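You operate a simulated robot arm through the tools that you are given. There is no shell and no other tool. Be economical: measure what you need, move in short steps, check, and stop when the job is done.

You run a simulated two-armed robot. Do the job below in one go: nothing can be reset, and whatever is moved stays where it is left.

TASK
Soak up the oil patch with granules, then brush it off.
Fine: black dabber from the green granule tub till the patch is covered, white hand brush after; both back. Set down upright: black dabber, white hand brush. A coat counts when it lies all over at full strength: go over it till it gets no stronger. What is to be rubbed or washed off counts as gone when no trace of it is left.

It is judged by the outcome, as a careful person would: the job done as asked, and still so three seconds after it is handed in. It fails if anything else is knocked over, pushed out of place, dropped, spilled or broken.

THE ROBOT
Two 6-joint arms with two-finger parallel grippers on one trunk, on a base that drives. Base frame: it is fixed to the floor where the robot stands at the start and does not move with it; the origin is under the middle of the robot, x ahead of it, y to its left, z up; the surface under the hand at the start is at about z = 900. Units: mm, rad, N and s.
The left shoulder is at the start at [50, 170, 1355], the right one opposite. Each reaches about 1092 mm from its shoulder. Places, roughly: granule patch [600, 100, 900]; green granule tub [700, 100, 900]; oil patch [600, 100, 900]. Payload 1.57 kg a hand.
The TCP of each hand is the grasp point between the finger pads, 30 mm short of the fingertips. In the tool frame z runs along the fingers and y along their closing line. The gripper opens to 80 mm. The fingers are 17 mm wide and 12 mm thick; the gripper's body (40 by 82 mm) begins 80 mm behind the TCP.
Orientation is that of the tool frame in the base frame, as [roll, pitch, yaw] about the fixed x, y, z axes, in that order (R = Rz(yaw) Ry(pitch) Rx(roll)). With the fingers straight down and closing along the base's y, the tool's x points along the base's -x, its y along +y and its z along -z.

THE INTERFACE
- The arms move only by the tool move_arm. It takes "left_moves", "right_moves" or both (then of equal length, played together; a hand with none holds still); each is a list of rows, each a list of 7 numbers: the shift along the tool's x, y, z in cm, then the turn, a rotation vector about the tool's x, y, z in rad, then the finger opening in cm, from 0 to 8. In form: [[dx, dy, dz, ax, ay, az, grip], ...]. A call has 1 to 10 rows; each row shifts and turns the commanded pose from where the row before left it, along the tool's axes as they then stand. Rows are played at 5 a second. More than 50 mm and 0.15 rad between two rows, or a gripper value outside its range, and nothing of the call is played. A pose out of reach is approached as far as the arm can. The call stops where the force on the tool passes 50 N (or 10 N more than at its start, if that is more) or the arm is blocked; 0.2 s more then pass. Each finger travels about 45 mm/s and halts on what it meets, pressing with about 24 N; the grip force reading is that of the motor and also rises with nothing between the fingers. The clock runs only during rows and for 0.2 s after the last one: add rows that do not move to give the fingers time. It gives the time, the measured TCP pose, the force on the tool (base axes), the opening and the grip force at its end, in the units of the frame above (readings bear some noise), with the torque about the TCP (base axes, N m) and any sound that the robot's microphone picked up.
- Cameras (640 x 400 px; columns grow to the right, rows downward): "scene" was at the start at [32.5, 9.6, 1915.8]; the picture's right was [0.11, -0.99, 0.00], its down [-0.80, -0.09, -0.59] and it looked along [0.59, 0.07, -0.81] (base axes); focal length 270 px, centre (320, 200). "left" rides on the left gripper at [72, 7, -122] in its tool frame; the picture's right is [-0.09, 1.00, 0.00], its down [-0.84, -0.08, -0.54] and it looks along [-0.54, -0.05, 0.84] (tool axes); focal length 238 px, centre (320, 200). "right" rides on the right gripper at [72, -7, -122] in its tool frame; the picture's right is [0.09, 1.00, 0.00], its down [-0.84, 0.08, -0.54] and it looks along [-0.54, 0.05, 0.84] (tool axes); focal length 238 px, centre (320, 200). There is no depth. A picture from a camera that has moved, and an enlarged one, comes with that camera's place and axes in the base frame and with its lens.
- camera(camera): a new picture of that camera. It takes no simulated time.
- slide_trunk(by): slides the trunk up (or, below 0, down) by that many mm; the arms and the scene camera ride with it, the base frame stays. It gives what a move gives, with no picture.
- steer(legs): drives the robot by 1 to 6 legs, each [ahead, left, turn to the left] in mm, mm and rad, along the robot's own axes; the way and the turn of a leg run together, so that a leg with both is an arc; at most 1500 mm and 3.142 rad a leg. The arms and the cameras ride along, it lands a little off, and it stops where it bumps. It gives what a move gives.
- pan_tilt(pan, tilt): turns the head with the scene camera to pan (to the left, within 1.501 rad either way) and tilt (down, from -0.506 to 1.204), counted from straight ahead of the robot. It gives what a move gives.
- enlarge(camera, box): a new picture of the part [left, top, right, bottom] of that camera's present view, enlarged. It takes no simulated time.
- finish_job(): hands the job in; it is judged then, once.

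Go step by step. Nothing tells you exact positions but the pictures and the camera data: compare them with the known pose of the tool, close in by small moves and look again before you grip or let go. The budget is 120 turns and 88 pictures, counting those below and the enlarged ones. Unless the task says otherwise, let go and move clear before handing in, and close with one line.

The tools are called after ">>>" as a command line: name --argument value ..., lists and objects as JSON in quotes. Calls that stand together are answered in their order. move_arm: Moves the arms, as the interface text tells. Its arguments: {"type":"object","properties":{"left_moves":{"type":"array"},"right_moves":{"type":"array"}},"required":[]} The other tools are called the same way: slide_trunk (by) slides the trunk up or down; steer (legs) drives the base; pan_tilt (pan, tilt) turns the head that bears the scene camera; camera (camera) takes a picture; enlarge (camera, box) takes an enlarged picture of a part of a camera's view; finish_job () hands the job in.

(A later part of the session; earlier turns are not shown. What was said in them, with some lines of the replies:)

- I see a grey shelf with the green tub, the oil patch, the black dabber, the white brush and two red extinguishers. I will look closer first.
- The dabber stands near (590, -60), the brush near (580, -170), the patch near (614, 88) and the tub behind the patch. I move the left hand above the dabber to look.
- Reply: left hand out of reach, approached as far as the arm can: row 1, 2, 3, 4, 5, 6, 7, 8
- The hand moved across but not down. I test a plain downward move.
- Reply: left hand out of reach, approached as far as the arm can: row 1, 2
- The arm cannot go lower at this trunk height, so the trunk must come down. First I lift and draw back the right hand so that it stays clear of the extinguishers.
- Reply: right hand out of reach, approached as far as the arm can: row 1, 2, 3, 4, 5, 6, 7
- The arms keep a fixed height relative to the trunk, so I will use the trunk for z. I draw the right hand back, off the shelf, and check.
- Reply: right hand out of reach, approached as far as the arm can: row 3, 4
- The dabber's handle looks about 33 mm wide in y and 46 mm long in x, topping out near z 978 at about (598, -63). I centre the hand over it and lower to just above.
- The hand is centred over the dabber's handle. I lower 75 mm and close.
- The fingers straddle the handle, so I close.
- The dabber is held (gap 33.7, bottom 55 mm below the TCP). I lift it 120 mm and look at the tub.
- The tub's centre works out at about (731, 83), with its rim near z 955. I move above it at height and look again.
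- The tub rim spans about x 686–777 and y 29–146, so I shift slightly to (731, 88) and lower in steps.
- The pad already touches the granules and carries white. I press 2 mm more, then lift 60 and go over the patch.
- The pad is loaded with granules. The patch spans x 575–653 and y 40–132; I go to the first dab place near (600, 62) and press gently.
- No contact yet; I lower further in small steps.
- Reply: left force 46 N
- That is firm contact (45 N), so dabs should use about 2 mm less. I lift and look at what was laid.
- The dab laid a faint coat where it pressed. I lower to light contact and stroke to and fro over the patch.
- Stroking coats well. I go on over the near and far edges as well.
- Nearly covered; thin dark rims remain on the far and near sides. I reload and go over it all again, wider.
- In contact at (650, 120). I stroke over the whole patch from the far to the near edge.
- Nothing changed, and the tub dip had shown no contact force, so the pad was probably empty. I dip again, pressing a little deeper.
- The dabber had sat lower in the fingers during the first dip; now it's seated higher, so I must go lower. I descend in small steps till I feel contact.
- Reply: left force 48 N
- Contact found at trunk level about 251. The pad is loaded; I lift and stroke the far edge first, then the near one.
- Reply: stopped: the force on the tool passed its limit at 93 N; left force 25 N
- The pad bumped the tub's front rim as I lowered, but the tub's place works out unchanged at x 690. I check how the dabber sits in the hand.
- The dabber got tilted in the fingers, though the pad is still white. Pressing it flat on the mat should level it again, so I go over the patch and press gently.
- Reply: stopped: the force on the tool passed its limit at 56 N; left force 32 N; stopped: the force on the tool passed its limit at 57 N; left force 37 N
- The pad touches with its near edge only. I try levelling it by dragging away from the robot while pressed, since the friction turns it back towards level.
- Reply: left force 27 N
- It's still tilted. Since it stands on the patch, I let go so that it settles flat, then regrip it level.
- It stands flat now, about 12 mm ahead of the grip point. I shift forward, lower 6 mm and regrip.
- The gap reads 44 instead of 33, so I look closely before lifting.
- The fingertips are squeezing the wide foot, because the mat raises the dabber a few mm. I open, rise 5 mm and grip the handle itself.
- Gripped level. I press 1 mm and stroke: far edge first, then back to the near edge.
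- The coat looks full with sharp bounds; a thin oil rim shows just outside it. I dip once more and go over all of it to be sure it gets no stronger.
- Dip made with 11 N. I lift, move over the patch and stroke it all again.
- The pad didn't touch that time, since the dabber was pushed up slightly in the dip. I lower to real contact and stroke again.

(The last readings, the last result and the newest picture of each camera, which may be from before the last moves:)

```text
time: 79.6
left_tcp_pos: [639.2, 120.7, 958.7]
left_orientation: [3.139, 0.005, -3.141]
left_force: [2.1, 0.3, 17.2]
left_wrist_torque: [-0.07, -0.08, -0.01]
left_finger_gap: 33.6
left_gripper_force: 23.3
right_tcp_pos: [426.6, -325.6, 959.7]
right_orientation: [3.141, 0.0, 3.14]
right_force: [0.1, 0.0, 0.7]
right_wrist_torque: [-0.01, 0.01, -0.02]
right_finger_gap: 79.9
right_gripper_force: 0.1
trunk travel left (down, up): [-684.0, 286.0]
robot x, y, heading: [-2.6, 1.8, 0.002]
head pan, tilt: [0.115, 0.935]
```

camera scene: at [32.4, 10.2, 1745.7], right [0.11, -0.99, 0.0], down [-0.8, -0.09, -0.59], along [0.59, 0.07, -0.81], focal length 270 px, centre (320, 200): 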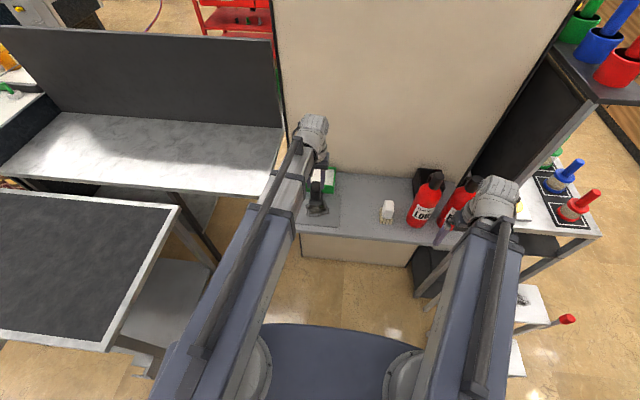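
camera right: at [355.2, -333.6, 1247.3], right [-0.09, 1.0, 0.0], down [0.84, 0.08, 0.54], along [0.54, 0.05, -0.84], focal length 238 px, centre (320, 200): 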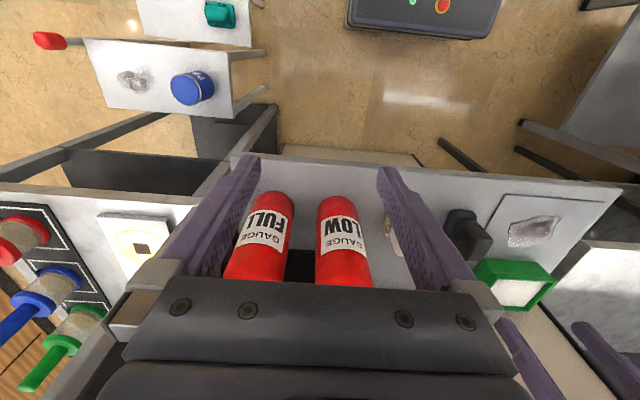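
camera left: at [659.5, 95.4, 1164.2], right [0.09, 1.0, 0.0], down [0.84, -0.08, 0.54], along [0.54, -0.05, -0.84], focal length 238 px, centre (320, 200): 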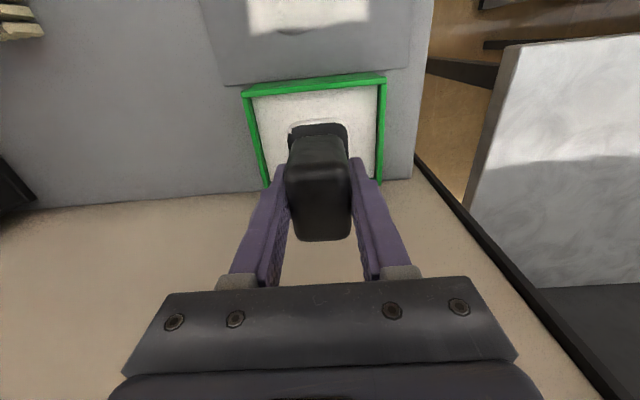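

>>> move_arm --left_moves '[[0, -3.2, 0, 0, 0, 0, 0], [0, -3.4, 0, 0, 0, 0, 0], [2.2, 0, 0, 0, 0, 0, 0], [0, 3.4, 0, 0, 0, 0, 0], [0, 3.2, 0, 0, 0, 0, 0], [2.2, 0, 0, 0, 0, 0, 0], [0, -3.2, 0, 0, 0, 0, 0], [0, -3.4, 0, 0, 0, 0, 0], [2, 0, 0, 0, 0, 0, 0], [0, 3.4, 0, 0, 0, 0, 0]]'

>>> move_arm --left_moves '[[0, 3.2, 0, 0, 0, 0, 0], [-2, 0, 0, 0, 0, 0, 0], [0, -3.4, 0, 0, 0, 0, 0], [0, -3.2, 0, 0, 0, 0, 0], [-2.2, 0, 0, 0, 0, 0, 0], [0, 3.3, 0, 0, 0, 0, 0], [0, 3.3, 0, 0, 0, 0, 0]]'

>>> slide_trunk --by 98

>>> enlarge --camera "scene" --box '[280, 140, 400, 240]'

```text
time: 81.8
left_tcp_pos: [574.9, 88.3, 957.4]
left_orientation: [3.142, 0.004, 3.141]
left_force: [-0.7, 0.0, 4.2]
left_wrist_torque: [-0.11, -0.14, -0.05]
left_finger_gap: 33.8
left_gripper_force: 23.7
right_tcp_pos: [427.9, -326.7, 957.4]
right_orientation: [-3.141, 0.0, -3.14]
right_force: [-0.3, 0.2, 0.2]
right_wrist_torque: [0.0, -0.02, 0.0]
right_finger_gap: 80.2
right_gripper_force: 0.0
trunk travel left (down, up): [-684.0, 286.0]
robot x, y, heading: [-0.2, -1.4, -0.001]
head pan, tilt: [0.115, 0.935]
```

```text
time: 83.4
left_tcp_pos: [616.1, 120.8, 959.0]
left_orientation: [3.139, 0.004, 3.14]
left_force: [-0.4, -1.1, 4.2]
left_wrist_torque: [-0.1, -0.08, -0.01]
left_finger_gap: 33.5
left_gripper_force: 23.7
right_tcp_pos: [427.8, -325.4, 958.4]
right_orientation: [3.141, 0.0, -3.141]
right_force: [0.6, -0.5, -0.6]
right_wrist_torque: [0.03, 0.0, 0.01]
right_finger_gap: 80.0
right_gripper_force: 0.1
trunk travel left (down, up): [-684.0, 286.0]
robot x, y, heading: [0.5, -0.4, 0.004]
head pan, tilt: [0.115, 0.935]
```

```text
time: 84.7
left_tcp_pos: [616.4, 120.7, 1056.8]
left_orientation: [3.139, 0.002, 3.141]
left_force: [-0.1, 0.0, -1.5]
left_wrist_torque: [-0.01, 0.0, -0.02]
left_finger_gap: 33.5
left_gripper_force: 23.6
right_tcp_pos: [427.2, -324.8, 1055.2]
right_orientation: [-3.141, -0.002, -3.141]
right_force: [1.6, 0.0, 0.1]
right_wrist_torque: [-0.02, -0.01, -0.01]
right_finger_gap: 80.1
right_gripper_force: 0.0
trunk travel left (down, up): [-782.0, 188.0]
robot x, y, heading: [-0.3, 0.9, -0.006]
head pan, tilt: [0.115, 0.935]
```

```text
4.00 times, centred on (340, 190) of scene
camera zoom: at [33.0, 9.6, 1727.3], right [0.11, -0.99, 0.0], down [-0.8, -0.09, -0.59], along [0.59, 0.07, -0.81], focal length 1078 px, centre (240, 240)
```

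zoom: 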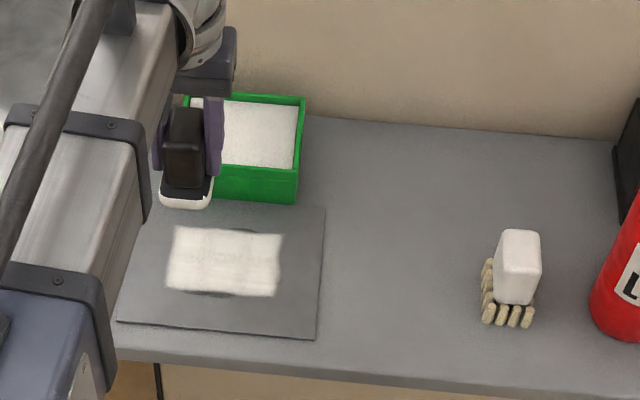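

The coat gets no stronger, so the granules are fully laid. Now I take the dabber back to its place at (598, -62).

>>> move_arm --left_moves '[[0.4, -3.7, 0, 0, 0, 0, 0], [0.4, -3.7, 0, 0, 0, 0, 0], [0.4, -3.7, 0, 0, 0, 0, 0], [0.4, -3.7, 0, 0, 0, 0, 0], [0.2, -3.5, 0, 0, 0, 0, 0]]'

>>> slide_trunk --by -98

>>> slide_trunk --by -3

```text
time: 85.9
left_tcp_pos: [599.2, -65.7, 1055.4]
left_orientation: [3.14, 0.004, -3.139]
left_force: [-0.7, 0.3, -1.3]
left_wrist_torque: [0.05, 0.0, 0.0]
left_finger_gap: 33.5
left_gripper_force: 24.0
right_tcp_pos: [427.8, -327.0, 1055.7]
right_orientation: [3.141, -0.002, -3.141]
right_force: [0.2, -1.4, -0.1]
right_wrist_torque: [0.0, 0.0, -0.01]
right_finger_gap: 79.9
right_gripper_force: 0.0
trunk travel left (down, up): [-782.0, 188.0]
robot x, y, heading: [2.4, 2.7, 0.002]
head pan, tilt: [0.115, 0.935]
```

```text
time: 87.2
left_tcp_pos: [599.1, -66.2, 959.1]
left_orientation: [3.141, 0.003, 3.141]
left_force: [-0.4, -0.2, -1.3]
left_wrist_torque: [-0.02, 0.01, 0.01]
left_finger_gap: 33.5
left_gripper_force: 24.0
right_tcp_pos: [427.7, -325.7, 958.4]
right_orientation: [-3.141, -0.001, -3.141]
right_force: [-0.1, -0.1, 0.4]
right_wrist_torque: [0.01, 0.04, -0.02]
right_finger_gap: 79.8
right_gripper_force: 0.1
trunk travel left (down, up): [-684.0, 286.0]
robot x, y, heading: [1.4, 2.3, -0.003]
head pan, tilt: [0.115, 0.935]
```

```text
time: 87.8
left_tcp_pos: [599.4, -65.7, 955.6]
left_orientation: [3.141, 0.004, 3.141]
left_force: [0.3, 0.1, -0.5]
left_wrist_torque: [0.02, 0.0, 0.0]
left_finger_gap: 33.5
left_gripper_force: 24.2
right_tcp_pos: [427.7, -326.6, 954.7]
right_orientation: [-3.141, -0.001, -3.141]
right_force: [0.6, -0.5, -0.3]
right_wrist_torque: [0.04, 0.01, 0.01]
right_finger_gap: 80.1
right_gripper_force: 0.1
trunk travel left (down, up): [-681.0, 289.0]
robot x, y, heading: [-0.2, -0.3, -0.001]
head pan, tilt: [0.115, 0.935]
```

Not yet touching; I shift 3 mm back in y and lower in 1 mm steps.

>>> move_arm --left_moves '[[0.1, 0.35, 0, 0, 0, 0, 0]]'

>>> slide_trunk --by -1.5

>>> slide_trunk --by -1.5

```text
time: 88.2
left_tcp_pos: [598.6, -63.5, 955.1]
left_orientation: [3.141, 0.003, 3.141]
left_force: [-0.3, 0.6, -0.6]
left_wrist_torque: [0.01, -0.02, -0.01]
left_finger_gap: 33.6
left_gripper_force: 23.6
right_tcp_pos: [427.3, -327.7, 955.4]
right_orientation: [3.139, -0.001, -3.141]
right_force: [-0.2, -0.1, 0.1]
right_wrist_torque: [-0.01, 0.0, 0.04]
right_finger_gap: 80.3
right_gripper_force: 0.0
trunk travel left (down, up): [-681.0, 289.0]
robot x, y, heading: [-1.5, 0.4, 0.001]
head pan, tilt: [0.115, 0.935]
```

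```text
time: 88.7
left_tcp_pos: [597.5, -62.1, 955.3]
left_orientation: [3.139, 0.004, 3.141]
left_force: [1.7, 0.0, 14.0]
left_wrist_torque: [-0.08, -0.06, 0.05]
left_finger_gap: 33.5
left_gripper_force: 24.5
right_tcp_pos: [426.8, -326.0, 954.4]
right_orientation: [-3.14, 0.002, -3.14]
right_force: [0.3, 0.5, 0.6]
right_wrist_torque: [-0.03, 0.01, 0.02]
right_finger_gap: 79.9
right_gripper_force: 0.2
trunk travel left (down, up): [-679.0, 291.0]
robot x, y, heading: [4.5, -1.1, -0.002]
head pan, tilt: [0.115, 0.935]
```

```text
time: 89.2
left_tcp_pos: [598.0, -62.1, 953.3]
left_orientation: [3.139, 0.006, -3.14]
left_force: [7.4, -0.9, 35.9]
left_wrist_torque: [-0.11, -0.02, -0.03]
left_finger_gap: 33.8
left_gripper_force: 24.4
right_tcp_pos: [426.2, -324.9, 953.7]
right_orientation: [-3.139, 0.002, 3.14]
right_force: [0.2, 0.1, 0.2]
right_wrist_torque: [0.0, -0.01, -0.01]
right_finger_gap: 80.1
right_gripper_force: 0.0
trunk travel left (down, up): [-678.0, 292.0]
robot x, y, heading: [0.1, 1.8, -0.001]
head pan, tilt: [0.115, 0.935]
```

It stands on the shelf. I ease off 1.5 mm, open, and rise.

>>> slide_trunk --by 1.5

>>> move_arm --left_moves '[[0, 0, 0, 0, 0, 0, 3.8], [0, 0, 0, 0, 0, 0, 5], [0, 0, 0, 0, 0, 0, 6.5], [0, 0, 0, 0, 0, 0, 8], [0, 0, 0, 0, 0, 0, 8], [0, 0, 0, 0, 0, 0, 8]]'

>>> slide_trunk --by 110

>>> camera --camera "left"

```text
time: 89.7
left_tcp_pos: [597.6, -62.3, 952.9]
left_orientation: [3.141, 0.003, -3.141]
left_force: [4.6, -0.9, 10.0]
left_wrist_torque: [-0.1, -0.32, 0.05]
left_finger_gap: 33.5
left_gripper_force: 24.0
right_tcp_pos: [427.5, -326.7, 952.6]
right_orientation: [-3.141, 0.001, -3.14]
right_force: [0.4, -0.2, 0.2]
right_wrist_torque: [-0.02, 0.01, -0.02]
right_finger_gap: 79.7
right_gripper_force: 0.1
trunk travel left (down, up): [-679.0, 291.0]
robot x, y, heading: [1.2, 0.2, -0.003]
head pan, tilt: [0.115, 0.935]
```

```text
time: 91.1
left_tcp_pos: [598.2, -63.0, 953.4]
left_orientation: [3.139, 0.004, 3.14]
left_force: [0.0, 0.3, 1.0]
left_wrist_torque: [0.0, -0.02, 0.0]
left_finger_gap: 79.9
left_gripper_force: 0.1
right_tcp_pos: [427.2, -326.0, 954.8]
right_orientation: [-3.142, -0.002, 3.141]
right_force: [-0.7, 0.4, -1.0]
right_wrist_torque: [-0.01, 0.02, 0.03]
right_finger_gap: 80.0
right_gripper_force: 0.0
trunk travel left (down, up): [-679.0, 291.0]
robot x, y, heading: [0.8, -1.5, -0.002]
head pan, tilt: [0.115, 0.935]
```

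```text
time: 92.5
left_tcp_pos: [597.4, -62.3, 1062.9]
left_orientation: [3.14, 0.004, 3.141]
left_force: [-0.3, -0.9, -0.2]
left_wrist_torque: [-0.02, 0.0, 0.01]
left_finger_gap: 80.1
left_gripper_force: 0.0
right_tcp_pos: [427.7, -325.0, 1064.2]
right_orientation: [-3.141, -0.001, -3.14]
right_force: [0.9, -0.8, -0.4]
right_wrist_torque: [0.03, 0.02, 0.01]
right_finger_gap: 80.2
right_gripper_force: 0.0
trunk travel left (down, up): [-789.0, 181.0]
robot x, y, heading: [0.5, 1.0, 0.002]
head pan, tilt: [0.115, 0.935]
```

```text
41 pictures are left
camera left: at [526.4, -57.7, 1186.7], right [0.09, 1.0, 0.0], down [0.84, -0.08, 0.54], along [0.54, -0.05, -0.84], focal length 238 px, centre (320, 200)
```

left: 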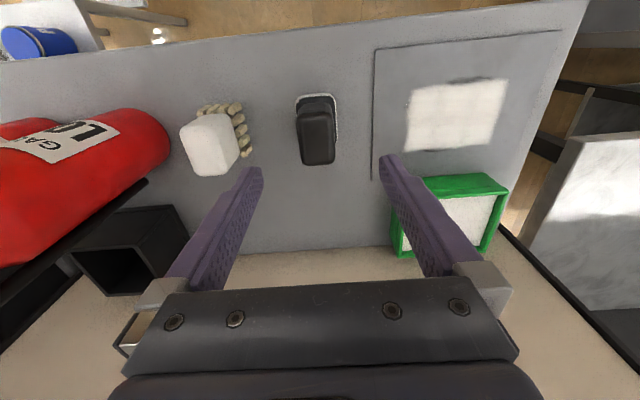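

The dabber stands back in its place. Next I move over the white brush near (580, -170) and look.

>>> move_arm --left_moves '[[0.4, -2.7, 0, 0, 0, 0, 8], [0.4, -2.7, 0, 0, 0, 0, 8], [0.4, -2.7, 0, 0, 0, 0, 8], [0.4, -2.6, 0, 0, 0, 0, 8]]'

>>> camera --camera "left"

>>> enlarge --camera "scene" --box '[330, 140, 450, 240]'

```text
time: 93.5
left_tcp_pos: [581.2, -168.9, 1064.8]
left_orientation: [3.141, 0.002, -3.139]
left_force: [-1.1, 0.6, 0.9]
left_wrist_torque: [-0.02, -0.02, -0.02]
left_finger_gap: 79.9
left_gripper_force: 0.1
right_tcp_pos: [427.9, -327.2, 1063.9]
right_orientation: [3.141, -0.001, -3.141]
right_force: [0.1, 0.6, 0.2]
right_wrist_torque: [0.02, -0.02, 0.02]
right_finger_gap: 79.8
right_gripper_force: 0.0
trunk travel left (down, up): [-789.0, 181.0]
robot x, y, heading: [-0.6, 0.2, -0.005]
head pan, tilt: [0.115, 0.935]
```

```text
40 pictures are left
camera left: at [509.9, -164.7, 1186.7], right [0.09, 1.0, 0.0], down [0.84, -0.08, 0.54], along [0.54, -0.05, -0.84], focal length 238 px, centre (320, 200)
```

left: 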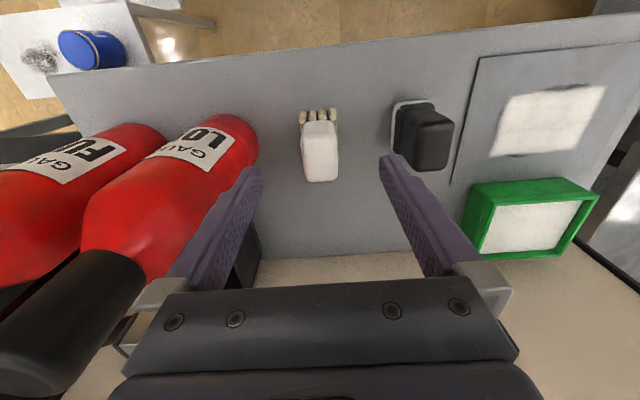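

```text
4.00 times, centred on (390, 190) of scene
camera zoom: at [32.8, 9.2, 1734.9], right [0.11, -0.99, 0.0], down [-0.8, -0.09, -0.59], along [0.59, 0.07, -0.81], focal length 1078 px, centre (40, 240)
```

zoom: 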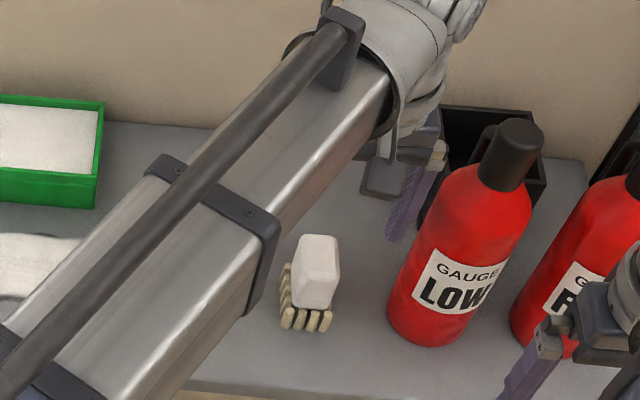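

The brush body is about 34 mm wide (y), centred near (594, -172), with its top at z 980. I centre the hand and lower partway.

>>> move_arm --left_moves '[[-1.3, -0.3, 0, 0, 0, 0, 8]]'

>>> slide_trunk --by -60

>>> camera --camera "left"

```text
time: 93.9
left_tcp_pos: [594.1, -172.8, 1063.3]
left_orientation: [3.14, 0.002, -3.142]
left_force: [0.2, -0.1, 0.1]
left_wrist_torque: [0.0, 0.01, -0.03]
left_finger_gap: 79.8
left_gripper_force: 0.1
right_tcp_pos: [428.5, -325.3, 1063.1]
right_orientation: [-3.141, -0.004, -3.14]
right_force: [0.5, -0.6, -0.7]
right_wrist_torque: [0.01, 0.03, -0.01]
right_finger_gap: 79.7
right_gripper_force: 0.1
trunk travel left (down, up): [-789.0, 181.0]
robot x, y, heading: [1.4, 3.1, -0.002]
head pan, tilt: [0.115, 0.935]
```

```text
time: 94.9
left_tcp_pos: [593.4, -171.1, 1003.9]
left_orientation: [3.14, 0.003, 3.141]
left_force: [0.0, 0.9, -0.2]
left_wrist_torque: [0.02, -0.02, 0.04]
left_finger_gap: 80.1
left_gripper_force: 0.1
right_tcp_pos: [428.3, -325.5, 1004.3]
right_orientation: [-3.14, 0.0, 3.141]
right_force: [-0.2, 0.9, -0.6]
right_wrist_torque: [-0.02, 0.01, 0.0]
right_finger_gap: 79.9
right_gripper_force: 0.1
trunk travel left (down, up): [-729.0, 241.0]
robot x, y, heading: [2.0, -2.2, -0.0]
head pan, tilt: [0.115, 0.935]
```

```text
38 pictures are left
camera left: at [522.4, -167.1, 1126.9], right [0.09, 1.0, 0.0], down [0.84, -0.08, 0.54], along [0.54, -0.05, -0.84], focal length 238 px, centre (320, 200)
```

left: 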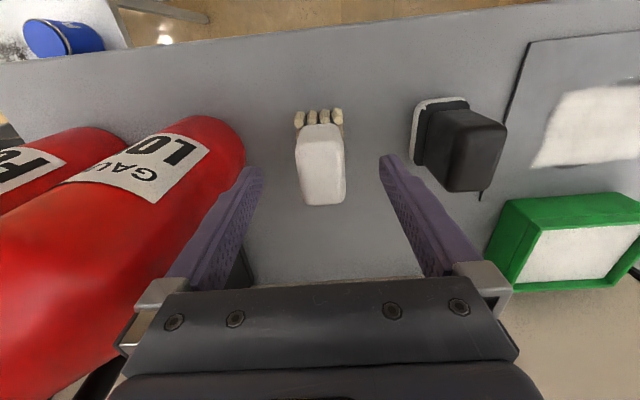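

Still clear of the extinguisher. I lower to TCP 963 and close on the brush body.

>>> slide_trunk --by -41

>>> move_arm --left_moves '[[0, 0, 0, 0, 0, 0, 6], [0, 0, 0, 0, 0, 0, 4], [0, 0, 0, 0, 0, 0, 2], [0, 0, 0, 0, 0, 0, 0], [0, 0, 0, 0, 0, 0, 0], [0, 0, 0, 0, 0, 0, 0]]'

>>> camera --camera "left"

```text
time: 95.8
left_tcp_pos: [594.1, -170.9, 962.2]
left_orientation: [3.139, 0.003, 3.14]
left_force: [-0.5, 1.3, 0.4]
left_wrist_torque: [0.01, -0.02, 0.04]
left_finger_gap: 79.9
left_gripper_force: 0.0
right_tcp_pos: [428.0, -326.3, 963.2]
right_orientation: [-3.14, 0.002, -3.141]
right_force: [1.4, 0.2, 0.5]
right_wrist_torque: [-0.02, 0.05, 0.02]
right_finger_gap: 79.8
right_gripper_force: 0.1
trunk travel left (down, up): [-688.0, 282.0]
robot x, y, heading: [0.2, -1.0, 0.002]
head pan, tilt: [0.115, 0.935]
```

```text
time: 97.2
left_tcp_pos: [594.0, -172.4, 962.2]
left_orientation: [3.14, 0.002, 3.141]
left_force: [0.5, 0.1, 1.6]
left_wrist_torque: [-0.03, 0.02, 0.01]
left_finger_gap: 33.6
left_gripper_force: 23.9
right_tcp_pos: [428.6, -325.4, 962.7]
right_orientation: [3.141, -0.002, -3.141]
right_force: [0.6, 0.2, -0.6]
right_wrist_torque: [0.01, -0.03, -0.02]
right_finger_gap: 80.1
right_gripper_force: 0.0
trunk travel left (down, up): [-688.0, 282.0]
robot x, y, heading: [2.7, -4.2, -0.002]
head pan, tilt: [0.115, 0.935]
```

```text
37 pictures are left
camera left: at [522.5, -167.1, 1085.8], right [0.09, 1.0, 0.0], down [0.84, -0.08, 0.54], along [0.54, -0.05, -0.84], focal length 238 px, centre (320, 200)
```

left: 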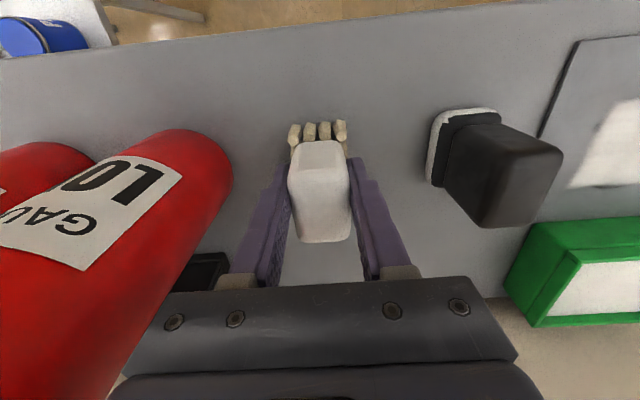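

Gripped at 33.6. I lift 130 mm and check how it hangs before travelling over the dabber.

>>> slide_trunk --by 130

>>> camera --camera "left"

```text
time: 98.7
left_tcp_pos: [594.2, -172.9, 1092.3]
left_orientation: [3.14, 0.004, 3.14]
left_force: [0.8, 0.1, 0.0]
left_wrist_torque: [-0.02, 0.02, 0.0]
left_finger_gap: 33.5
left_gripper_force: 24.1
right_tcp_pos: [426.7, -325.3, 1093.2]
right_orientation: [-3.14, 0.0, 3.141]
right_force: [0.4, 0.2, -0.1]
right_wrist_torque: [-0.03, -0.03, 0.03]
right_finger_gap: 80.0
right_gripper_force: 0.0
trunk travel left (down, up): [-818.0, 152.0]
robot x, y, heading: [1.8, -1.5, 0.003]
head pan, tilt: [0.115, 0.935]
```

```text
36 pictures are left
camera left: at [522.6, -167.2, 1215.6], right [0.09, 1.0, 0.0], down [0.84, -0.08, 0.54], along [0.54, -0.05, -0.84], focal length 238 px, centre (320, 200)
```

left: 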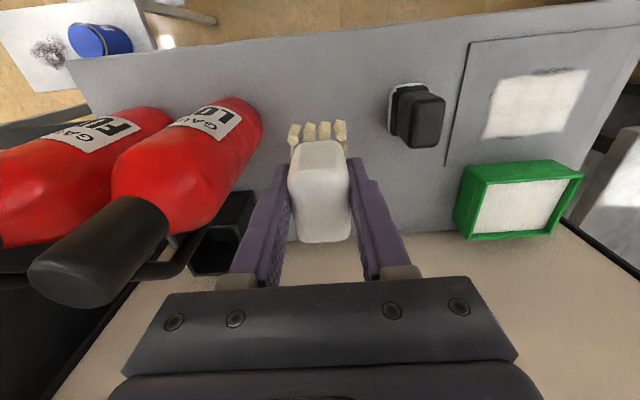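

It hangs straight with no slip. I carry it over to the patch's far left and lower it.

>>> move_arm --left_moves '[[-0.4, 3.7, 0, 0, 0, 0, 0], [-0.5, 3.7, 0, 0, 0, 0, 0], [-0.5, 3.7, 0, 0, 0, 0, 0], [-0.5, 3.7, 0, 0, 0, 0, 0], [-0.5, 3.7, 0, 0, 0, 0, 0], [-0.5, 3.7, 0, 0, 0, 0, 0], [-0.6, 3.7, 0, 0, 0, 0, 0], [-0.6, 3.4, 0, 0, 0, 0, 0]]'

>>> slide_trunk --by -122

>>> slide_trunk --by -3

>>> slide_trunk --by -2

```text
time: 100.5
left_tcp_pos: [634.9, 122.9, 1093.9]
left_orientation: [3.141, 0.003, 3.14]
left_force: [-0.8, -0.4, -0.3]
left_wrist_torque: [-0.02, 0.03, 0.0]
left_finger_gap: 33.8
left_gripper_force: 23.8
right_tcp_pos: [428.1, -325.7, 1092.4]
right_orientation: [-3.14, -0.001, 3.141]
right_force: [0.1, 0.8, -0.6]
right_wrist_torque: [0.0, -0.03, 0.03]
right_finger_gap: 80.2
right_gripper_force: 0.1
trunk travel left (down, up): [-818.0, 152.0]
robot x, y, heading: [-4.8, 1.4, 0.005]
head pan, tilt: [0.115, 0.935]
```

```text
time: 102.0
left_tcp_pos: [634.9, 122.1, 972.0]
left_orientation: [3.139, 0.003, 3.141]
left_force: [-0.4, 0.0, -1.0]
left_wrist_torque: [0.01, 0.02, -0.02]
left_finger_gap: 33.6
left_gripper_force: 24.3
right_tcp_pos: [426.5, -325.5, 970.3]
right_orientation: [-3.139, -0.003, 3.14]
right_force: [0.3, 0.5, 0.1]
right_wrist_torque: [-0.01, -0.01, 0.01]
right_finger_gap: 79.8
right_gripper_force: 0.2
trunk travel left (down, up): [-696.0, 274.0]
robot x, y, heading: [1.2, 3.4, 0.0]
head pan, tilt: [0.115, 0.935]
```

```text
time: 102.6
left_tcp_pos: [634.8, 121.4, 968.9]
left_orientation: [3.139, 0.004, -3.14]
left_force: [0.0, 0.5, -0.7]
left_wrist_torque: [0.01, -0.02, -0.02]
left_finger_gap: 33.6
left_gripper_force: 24.5
right_tcp_pos: [426.5, -325.7, 967.1]
right_orientation: [-3.14, -0.002, 3.141]
right_force: [0.0, 0.3, -0.3]
right_wrist_torque: [0.01, 0.03, 0.02]
right_finger_gap: 80.2
right_gripper_force: 0.0
trunk travel left (down, up): [-693.0, 277.0]
robot x, y, heading: [-2.2, 0.1, 0.003]
head pan, tilt: [0.115, 0.935]
```

```text
time: 103.1
left_tcp_pos: [634.5, 121.7, 966.3]
left_orientation: [3.14, 0.004, -3.141]
left_force: [3.7, 0.3, 17.7]
left_wrist_torque: [-0.05, -0.04, 0.03]
left_finger_gap: 33.2
left_gripper_force: 23.9
right_tcp_pos: [427.1, -326.4, 966.0]
right_orientation: [3.141, 0.001, 3.141]
right_force: [1.1, -0.5, 0.5]
right_wrist_torque: [0.01, -0.03, -0.03]
right_finger_gap: 80.0
right_gripper_force: 0.1
trunk travel left (down, up): [-691.0, 279.0]
robot x, y, heading: [1.0, 0.1, 0.003]
head pan, tilt: [0.115, 0.935]
```

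Contact with 18 N. I brush to and fro over the whole patch.

>>> move_arm --left_moves '[[0, -3.4, 0, 0, 0, 0, 0], [0, -3.6, 0, 0, 0, 0, 0], [2.2, 0, 0, 0, 0, 0, 0], [0, 3.6, 0, 0, 0, 0, 0], [0, 3.4, 0, 0, 0, 0, 0], [2.2, 0, 0, 0, 0, 0, 0], [0, -3.4, 0, 0, 0, 0, 0], [0, -3.6, 0, 0, 0, 0, 0], [1.8, 0, 0, 0, 0, 0, 0], [0, 3.6, 0, 0, 0, 0, 0]]'

>>> move_arm --left_moves '[[0, 3.4, 0, 0, 0, 0, 0], [-2, 0, 0, 0, 0, 0, 0], [0, -3.4, 0, 0, 0, 0, 0], [0, -3.6, 0, 0, 0, 0, 0], [-2.2, 0, 0, 0, 0, 0, 0], [0, 3.6, 0, 0, 0, 0, 0], [0, 3.4, 0, 0, 0, 0, 0], [-2, 0, 0, 0, 0, 0, 0], [0, -3.4, 0, 0, 0, 0, 0], [0, -3.6, 0, 0, 0, 0, 0]]'

>>> camera --camera "left"

>>> enlarge --camera "scene" --box '[280, 120, 400, 220]'

```text
time: 105.3
left_tcp_pos: [573.5, 86.2, 965.7]
left_orientation: [3.141, 0.003, 3.14]
left_force: [-1.2, 0.0, 5.9]
left_wrist_torque: [-0.06, -0.05, -0.06]
left_finger_gap: 33.4
left_gripper_force: 24.1
right_tcp_pos: [426.6, -325.2, 966.8]
right_orientation: [-3.139, 0.001, 3.141]
right_force: [-0.3, 0.3, -0.2]
right_wrist_torque: [0.0, -0.02, -0.03]
right_finger_gap: 80.0
right_gripper_force: 0.1
trunk travel left (down, up): [-691.0, 279.0]
robot x, y, heading: [-0.4, -2.9, 0.005]
head pan, tilt: [0.115, 0.935]
```

```text
time: 107.5
left_tcp_pos: [633.5, 51.7, 966.6]
left_orientation: [-3.141, 0.002, -3.14]
left_force: [-0.2, -0.3, 4.0]
left_wrist_torque: [-0.06, -0.03, 0.02]
left_finger_gap: 33.5
left_gripper_force: 24.2
right_tcp_pos: [427.5, -327.0, 965.6]
right_orientation: [3.141, 0.0, -3.141]
right_force: [0.5, -0.6, -0.3]
right_wrist_torque: [0.0, 0.02, 0.01]
right_finger_gap: 80.0
right_gripper_force: 0.0
trunk travel left (down, up): [-691.0, 279.0]
robot x, y, heading: [1.6, 1.2, 0.003]
head pan, tilt: [0.115, 0.935]
```

```text
35 pictures are left
camera left: at [562.5, 55.5, 1088.9], right [0.09, 1.0, 0.0], down [0.84, -0.08, 0.54], along [0.54, -0.05, -0.84], focal length 238 px, centre (320, 200)
```

left: 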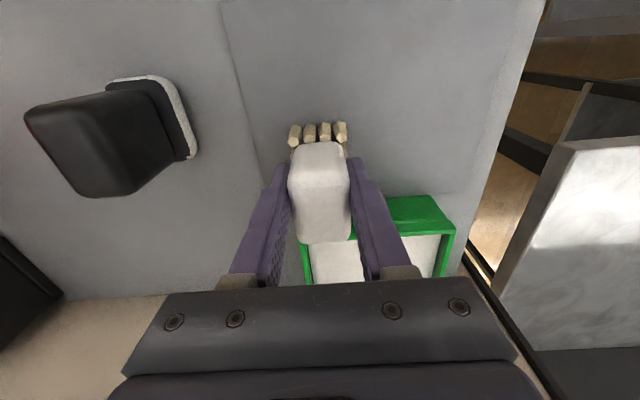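

```text
4.00 times, centred on (340, 170) of scene
camera zoom: at [32.5, 9.4, 1636.9], right [0.11, -0.99, 0.0], down [-0.8, -0.09, -0.59], along [0.59, 0.07, -0.81], focal length 1078 px, centre (240, 320)
```

zoom: 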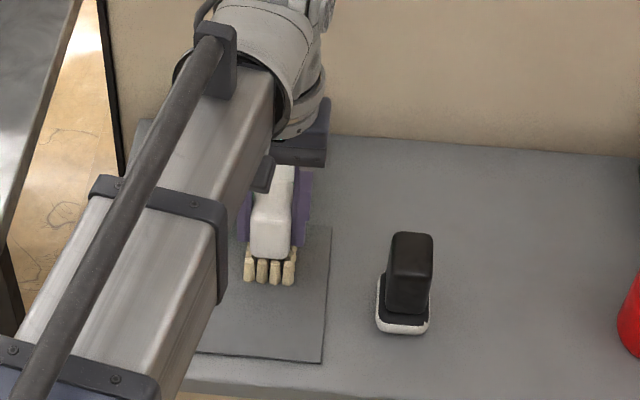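

The mat already looks clean. I lift the brush aside towards its home to inspect the mat.

>>> slide_trunk --by 127

>>> move_arm --left_moves '[[0.8, -4, 0, 0, 0, 0, 0], [0.8, -4, 0, 0, 0, 0, 0], [0.8, -4, 0, 0, 0, 0, 0]]'

>>> enlarge --camera "left" --box '[340, 0, 640, 200]'

>>> enlarge --camera "scene" --box '[280, 150, 360, 220]'

```text
time: 109.0
left_tcp_pos: [634.6, 51.6, 1092.7]
left_orientation: [3.139, 0.003, 3.141]
left_force: [0.0, -0.4, -1.2]
left_wrist_torque: [0.01, 0.0, 0.01]
left_finger_gap: 33.4
left_gripper_force: 24.3
right_tcp_pos: [427.0, -326.4, 1093.1]
right_orientation: [3.141, -0.001, -3.141]
right_force: [0.5, -0.3, 1.1]
right_wrist_torque: [0.01, 0.03, 0.0]
right_finger_gap: 80.3
right_gripper_force: 0.2
trunk travel left (down, up): [-818.0, 152.0]
robot x, y, heading: [-3.3, 0.5, 0.001]
head pan, tilt: [0.115, 0.935]
```

```text
time: 109.8
left_tcp_pos: [608.9, -70.3, 1093.8]
left_orientation: [3.14, 0.003, -3.139]
left_force: [0.8, 0.5, -0.9]
left_wrist_torque: [-0.02, 0.0, -0.02]
left_finger_gap: 33.4
left_gripper_force: 24.6
right_tcp_pos: [427.5, -326.6, 1092.6]
right_orientation: [-3.141, 0.001, -3.141]
right_force: [-0.4, -0.2, 0.0]
right_wrist_torque: [-0.01, 0.0, 0.01]
right_finger_gap: 79.9
right_gripper_force: 0.1
trunk travel left (down, up): [-818.0, 152.0]
robot x, y, heading: [1.6, -2.4, 0.002]
head pan, tilt: [0.115, 0.935]
```

```text
2.00 times, centred on (490, 100) of left
camera zoom: at [537.5, -66.1, 1215.8], right [0.09, 1.0, 0.0], down [0.84, -0.08, 0.54], along [0.54, -0.05, -0.84], focal length 477 px, centre (-20, 400)
```

zoom: 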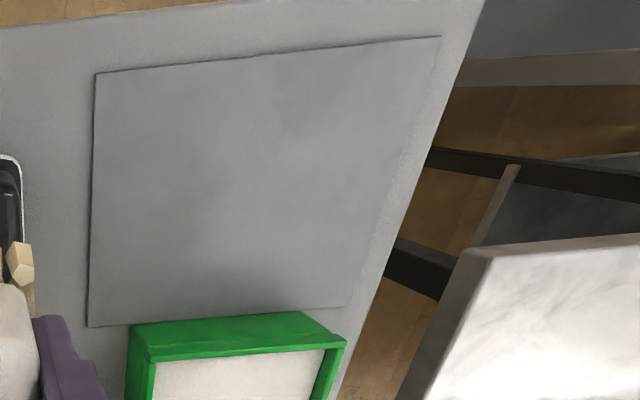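

```text
5.71 times, centred on (320, 185) of scene
camera zoom: at [32.7, 8.5, 1763.9], right [0.11, -0.99, 0.0], down [-0.8, -0.09, -0.59], along [0.59, 0.07, -0.81], focal length 1540 px, centre (320, 286)
```

zoom: 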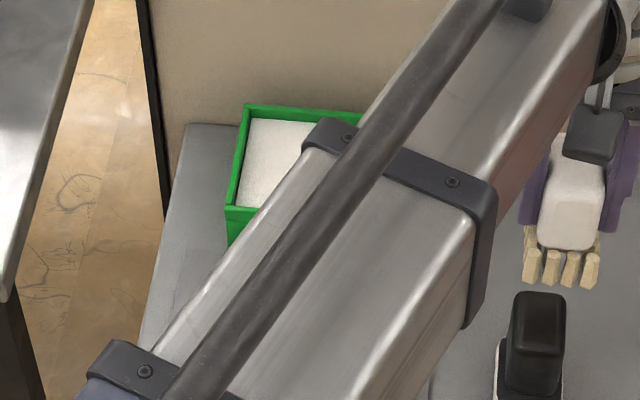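

The mat looks clean, with only very faint mottling that may be texture. To be sure no trace is left, I brush over everything once more.

>>> move_arm --left_moves '[[-0.6, 4, 0, 0, 0, 0, 0], [-0.6, 4, 0, 0, 0, 0, 0], [-0.6, 4, 0, 0, 0, 0, 0], [-0.6, 4, 0, 0, 0, 0, 0], [-0.5, 3.4, 0, 0, 0, 0, 0]]'

>>> slide_trunk --by -125

>>> slide_trunk --by -2.5

>>> move_arm --left_moves '[[0, -3, 0, 0, 0, 0, 0], [0, -3, 0, 0, 0, 0, 0], [0, -2.5, 0, 0, 0, 0, 0], [1.8, 0, 0, 0, 0, 0, 0], [0, 2.5, 0, 0, 0, 0, 0], [0, 3, 0, 0, 0, 0, 0], [0, 3, 0, 0, 0, 0, 0], [1.8, 0, 0, 0, 0, 0, 0], [0, -3, 0, 0, 0, 0, 0], [0, -3, 0, 0, 0, 0, 0]]'

>>> move_arm --left_moves '[[0, -2.5, 0, 0, 0, 0, 0], [1.8, 0, 0, 0, 0, 0, 0], [0, 2.5, 0, 0, 0, 0, 0], [0, 3, 0, 0, 0, 0, 0], [0, 3, 0, 0, 0, 0, 0], [1.2, 0, 0, 0, 0, 0, 0], [0, -3, 0, 0, 0, 0, 0], [0, -3, 0, 0, 0, 0, 0], [0, -2.5, 0, 0, 0, 0, 0], [0, 0, 0, 0, 0, 0, 0]]'

>>> slide_trunk --by 127.5

```text
time: 111.0
left_tcp_pos: [639.1, 126.6, 1092.9]
left_orientation: [3.14, 0.002, -3.14]
left_force: [0.4, 0.5, -1.6]
left_wrist_torque: [0.0, 0.0, -0.01]
left_finger_gap: 33.5
left_gripper_force: 24.2
right_tcp_pos: [427.6, -326.1, 1092.5]
right_orientation: [3.142, 0.0, 3.141]
right_force: [-0.2, -0.3, 0.1]
right_wrist_torque: [-0.04, -0.01, -0.01]
right_finger_gap: 80.1
right_gripper_force: 0.1
trunk travel left (down, up): [-818.0, 152.0]
robot x, y, heading: [-1.6, -0.2, -0.001]
head pan, tilt: [0.115, 0.935]
```

```text
time: 112.6
left_tcp_pos: [639.4, 126.4, 968.1]
left_orientation: [3.14, 0.003, 3.141]
left_force: [-0.3, 0.7, 0.0]
left_wrist_torque: [-0.01, -0.01, 0.03]
left_finger_gap: 33.3
left_gripper_force: 24.1
right_tcp_pos: [427.8, -327.2, 968.3]
right_orientation: [-3.14, -0.001, 3.141]
right_force: [0.1, -0.5, -0.2]
right_wrist_torque: [0.0, 0.0, -0.01]
right_finger_gap: 79.9
right_gripper_force: 0.1
trunk travel left (down, up): [-693.0, 277.0]
robot x, y, heading: [-0.2, 1.5, -0.004]
head pan, tilt: [0.115, 0.935]
```

```text
time: 113.1
left_tcp_pos: [639.6, 125.8, 966.2]
left_orientation: [3.139, 0.003, 3.141]
left_force: [2.2, 0.8, 11.2]
left_wrist_torque: [-0.08, -0.05, 0.02]
left_finger_gap: 33.5
left_gripper_force: 24.1
right_tcp_pos: [427.1, -326.1, 965.8]
right_orientation: [3.141, 0.0, -3.14]
right_force: [-0.3, 0.1, 0.2]
right_wrist_torque: [0.01, 0.03, -0.02]
right_finger_gap: 79.9
right_gripper_force: 0.0
trunk travel left (down, up): [-691.0, 279.0]
robot x, y, heading: [-0.4, 0.7, 0.002]
head pan, tilt: [0.115, 0.935]
```

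```text
time: 115.3
left_tcp_pos: [603.5, 66.4, 965.7]
left_orientation: [3.141, 0.003, -3.14]
left_force: [0.4, 2.9, 10.1]
left_wrist_torque: [0.08, -0.06, 0.03]
left_finger_gap: 33.5
left_gripper_force: 24.2
right_tcp_pos: [426.6, -325.8, 965.1]
right_orientation: [-3.141, -0.001, -3.139]
right_force: [-0.4, 0.2, 0.1]
right_wrist_torque: [-0.01, -0.01, -0.01]
right_finger_gap: 79.8
right_gripper_force: 0.1
trunk travel left (down, up): [-691.0, 279.0]
robot x, y, heading: [1.0, 3.1, 0.002]
head pan, tilt: [0.115, 0.935]
```

```text
time: 117.5
left_tcp_pos: [572.8, 41.8, 966.7]
left_orientation: [3.14, 0.005, -3.14]
left_force: [-1.3, 3.0, 9.0]
left_wrist_torque: [0.07, 0.02, 0.03]
left_finger_gap: 33.5
left_gripper_force: 24.5
right_tcp_pos: [426.9, -326.1, 966.0]
right_orientation: [-3.141, -0.001, 3.141]
right_force: [-0.2, -0.6, -0.2]
right_wrist_torque: [0.01, 0.02, 0.0]
right_finger_gap: 80.0
right_gripper_force: 0.2
trunk travel left (down, up): [-691.0, 279.0]
robot x, y, heading: [-0.4, -1.6, 0.0]
head pan, tilt: [0.115, 0.935]
```

```text
time: 119.1
left_tcp_pos: [574.9, 41.4, 1091.8]
left_orientation: [-3.141, 0.003, 3.141]
left_force: [-0.7, -0.2, -1.3]
left_wrist_torque: [0.0, 0.03, -0.02]
left_finger_gap: 33.3
left_gripper_force: 23.4
right_tcp_pos: [427.9, -325.8, 1092.9]
right_orientation: [3.141, -0.001, -3.14]
right_force: [0.4, 0.0, 0.7]
right_wrist_torque: [0.01, -0.01, -0.01]
right_finger_gap: 80.1
right_gripper_force: 0.0
trunk travel left (down, up): [-818.0, 152.0]
robot x, y, heading: [-0.3, 1.3, 0.002]
head pan, tilt: [0.115, 0.935]
```

Now I return the brush to its place at (594, -172).

>>> move_arm --left_moves '[[-0.6, -3.7, 0, 0, 0, 0, 0], [-0.6, -3.7, 0, 0, 0, 0, 0], [-0.6, -3.7, 0, 0, 0, 0, 0]]'

>>> enlarge --camera "left" --box '[340, 0, 640, 200]'

>>> move_arm --left_moves '[[-0.1, -3.7, 0, 0, 0, 0, 0], [0, -3.7, 0, 0, 0, 0, 0], [-0.1, -2.8, 0, 0, 0, 0, 0]]'

>>> slide_trunk --by -126

```text
time: 119.9
left_tcp_pos: [590.9, -70.8, 1092.3]
left_orientation: [3.14, 0.003, -3.14]
left_force: [0.2, 0.3, -1.2]
left_wrist_torque: [-0.02, -0.03, -0.01]
left_finger_gap: 33.6
left_gripper_force: 24.4
right_tcp_pos: [427.4, -325.7, 1092.0]
right_orientation: [-3.141, -0.001, 3.141]
right_force: [-0.1, -0.6, 0.8]
right_wrist_torque: [0.01, -0.03, 0.02]
right_finger_gap: 80.3
right_gripper_force: 0.0
trunk travel left (down, up): [-818.0, 152.0]
robot x, y, heading: [1.9, -0.6, 0.004]
head pan, tilt: [0.115, 0.935]
```

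```text
2.00 times, centred on (490, 100) of left
camera zoom: at [519.6, -65.8, 1215.6], right [0.09, 1.0, 0.0], down [0.84, -0.08, 0.54], along [0.54, -0.05, -0.84], focal length 477 px, centre (-20, 400)
```

zoom: 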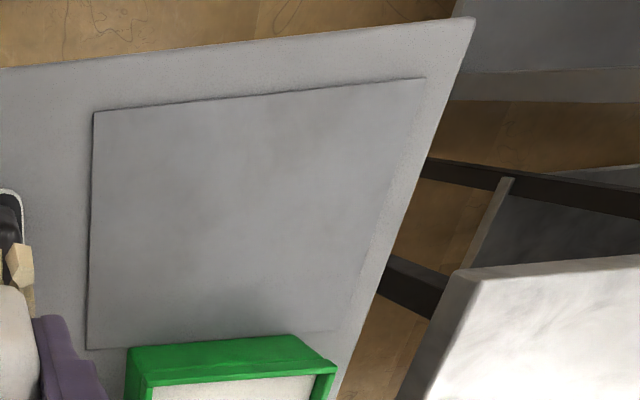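

```text
time: 120.7
left_tcp_pos: [594.5, -173.2, 1093.4]
left_orientation: [3.139, 0.002, -3.139]
left_force: [-0.1, 0.4, -0.9]
left_wrist_torque: [-0.04, -0.02, 0.0]
left_finger_gap: 33.6
left_gripper_force: 23.9
right_tcp_pos: [428.4, -326.0, 1093.8]
right_orientation: [3.141, -0.003, -3.141]
right_force: [0.1, -0.7, -0.2]
right_wrist_torque: [0.04, -0.02, 0.04]
right_finger_gap: 79.8
right_gripper_force: 0.0
trunk travel left (down, up): [-818.0, 152.0]
robot x, y, heading: [-1.9, -1.0, 0.001]
head pan, tilt: [0.115, 0.935]
```

```text
time: 122.2
left_tcp_pos: [594.6, -171.3, 965.8]
left_orientation: [3.14, 0.004, 3.141]
left_force: [0.1, 0.1, -1.1]
left_wrist_torque: [0.02, 0.01, -0.01]
left_finger_gap: 33.6
left_gripper_force: 23.4
right_tcp_pos: [426.8, -326.0, 967.8]
right_orientation: [3.141, -0.001, 3.141]
right_force: [0.7, 0.8, 0.5]
right_wrist_torque: [0.03, 0.02, 0.01]
right_finger_gap: 79.9
right_gripper_force: 0.2
trunk travel left (down, up): [-692.0, 278.0]
robot x, y, heading: [-0.0, 0.0, 0.002]
head pan, tilt: [0.115, 0.935]
```

The mat is clean. I lower the brush to contact in small steps.

>>> slide_trunk --by -3.5

>>> slide_trunk --by -1

```text
time: 122.8
left_tcp_pos: [594.8, -170.2, 962.4]
left_orientation: [3.14, 0.002, 3.141]
left_force: [-0.3, -0.2, -0.7]
left_wrist_torque: [-0.01, 0.01, -0.02]
left_finger_gap: 33.4
left_gripper_force: 24.0
right_tcp_pos: [428.1, -327.3, 963.8]
right_orientation: [3.14, -0.003, 3.141]
right_force: [-0.9, 0.4, 0.2]
right_wrist_torque: [0.02, 0.01, -0.01]
right_finger_gap: 80.2
right_gripper_force: 0.1
trunk travel left (down, up): [-689.0, 281.0]
robot x, y, heading: [1.9, 3.0, 0.001]
head pan, tilt: [0.115, 0.935]
```

```text
time: 123.3
left_tcp_pos: [595.0, -170.8, 962.0]
left_orientation: [3.138, 0.005, -3.14]
left_force: [0.2, -0.2, -0.9]
left_wrist_torque: [0.03, 0.0, 0.01]
left_finger_gap: 33.5
left_gripper_force: 23.5
right_tcp_pos: [427.4, -326.3, 961.8]
right_orientation: [3.141, 0.0, -3.141]
right_force: [-0.2, 0.0, 0.8]
right_wrist_torque: [0.05, -0.01, 0.02]
right_finger_gap: 80.0
right_gripper_force: 0.0
trunk travel left (down, up): [-688.0, 282.0]
robot x, y, heading: [1.6, -1.5, 0.002]
head pan, tilt: [0.115, 0.935]
```

>>> slide_trunk --by -1.2

```text
time: 123.8
left_tcp_pos: [594.1, -170.8, 961.0]
left_orientation: [3.139, 0.003, 3.14]
left_force: [2.5, -0.6, 10.4]
left_wrist_torque: [-0.1, -0.05, 0.01]
left_finger_gap: 33.4
left_gripper_force: 23.9
right_tcp_pos: [427.2, -326.2, 960.8]
right_orientation: [-3.141, 0.0, -3.141]
right_force: [-0.3, -0.1, 0.1]
right_wrist_torque: [0.0, -0.02, -0.01]
right_finger_gap: 80.2
right_gripper_force: 0.0
trunk travel left (down, up): [-686.0, 284.0]
robot x, y, heading: [-0.4, 5.9, -0.003]
head pan, tilt: [0.115, 0.935]
```

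The brush stands on the shelf. I open, rise, and move clear for a last look.

>>> move_arm --left_moves '[[0, 0, 0, 0, 0, 0, 3.8], [0, 0, 0, 0, 0, 0, 5], [0, 0, 0, 0, 0, 0, 6.5], [0, 0, 0, 0, 0, 0, 8], [0, 0, 0, 0, 0, 0, 8], [0, 0, 0, 0, 0, 0, 8]]'

>>> slide_trunk --by 180

>>> camera --camera "left"

>>> move_arm --left_moves '[[0, 4.5, 0, 0, 0, 0, 8], [0, 4.5, 0, 0, 0, 0, 8], [0, 4.5, 0, 0, 0, 0, 8], [0, 4.5, 0, 0, 0, 0, 8], [0, 4.5, 0, 0, 0, 0, 8], [0, 4.5, 0, 0, 0, 0, 8], [0, 4.5, 0, 0, 0, 0, 8], [0, 4.5, 0, 0, 0, 0, 8], [0, 4.5, 0, 0, 0, 0, 8], [0, 2, 0, 0, 0, 0, 8]]'

>>> enlarge --camera "scene" --box '[290, 160, 450, 260]'

```text
time: 125.2
left_tcp_pos: [594.1, -171.6, 960.7]
left_orientation: [3.138, 0.005, 3.141]
left_force: [-0.3, 0.6, -1.0]
left_wrist_torque: [0.0, 0.02, 0.01]
left_finger_gap: 80.2
left_gripper_force: 0.1
right_tcp_pos: [428.0, -326.2, 962.6]
right_orientation: [-3.142, -0.002, -3.141]
right_force: [-0.4, -0.2, -0.4]
right_wrist_torque: [0.0, 0.07, 0.01]
right_finger_gap: 80.2
right_gripper_force: 0.1
trunk travel left (down, up): [-686.0, 284.0]
robot x, y, heading: [1.4, 3.3, -0.0]
head pan, tilt: [0.115, 0.935]
```

```text
time: 127.2
left_tcp_pos: [594.7, -171.7, 1142.3]
left_orientation: [3.139, 0.004, 3.141]
left_force: [0.6, 0.3, 0.4]
left_wrist_torque: [-0.02, 0.02, 0.01]
left_finger_gap: 80.1
left_gripper_force: 0.1
right_tcp_pos: [428.1, -326.3, 1140.3]
right_orientation: [3.141, -0.002, 3.14]
right_force: [0.4, -0.2, 0.1]
right_wrist_torque: [0.03, 0.01, 0.0]
right_finger_gap: 79.9
right_gripper_force: 0.1
trunk travel left (down, up): [-866.0, 104.0]
robot x, y, heading: [3.2, -1.7, -0.005]
head pan, tilt: [0.115, 0.935]
```

```text
30 pictures are left
camera left: at [523.0, -166.5, 1264.0], right [0.09, 1.0, 0.0], down [0.84, -0.08, 0.54], along [0.54, -0.05, -0.84], focal length 238 px, centre (320, 200)
```

left: 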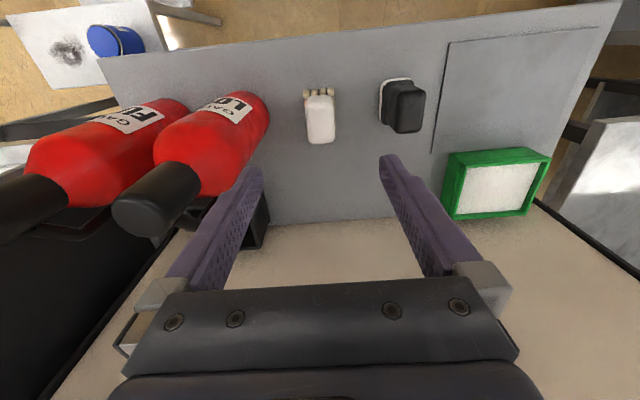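

```text
time: 129.4
left_tcp_pos: [595.3, 254.9, 1141.1]
left_orientation: [3.14, 0.002, -3.141]
left_force: [0.3, 0.3, 0.2]
left_wrist_torque: [0.02, -0.02, 0.03]
left_finger_gap: 80.0
left_gripper_force: 0.2
right_tcp_pos: [427.6, -326.0, 1140.0]
right_orientation: [-3.14, -0.001, 3.141]
right_force: [-0.4, 0.0, 0.9]
right_wrist_torque: [0.04, -0.02, -0.01]
right_finger_gap: 79.9
right_gripper_force: 0.1
trunk travel left (down, up): [-866.0, 104.0]
robot x, y, heading: [-1.1, 0.4, -0.004]
head pan, tilt: [0.115, 0.935]
```

```text
4.00 times, centred on (370, 210) of scene
camera zoom: at [33.0, 9.7, 1812.2], right [0.11, -0.99, 0.0], down [-0.8, -0.09, -0.59], along [0.59, 0.07, -0.81], focal length 1078 px, centre (120, 160)
```

zoom: 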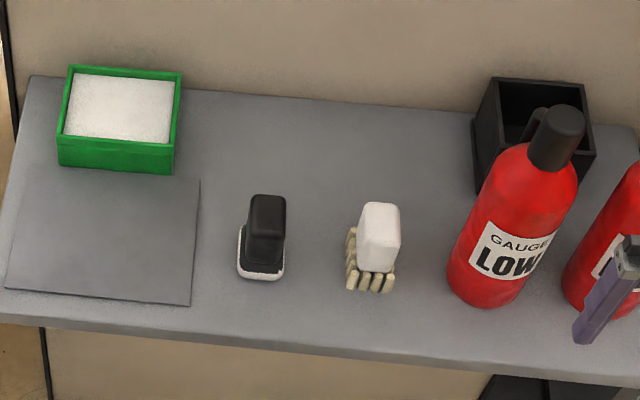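

The mat is clean, both tools stand upright in their places, and the tub and extinguishers are undisturbed. I hand the job in.

>>> finish_job

```text
The job is handed in.
```

The job is handed in: the oil patch was covered with granules and brushed clean. The black dabber and the white hand brush are both back in their places, standing upright.
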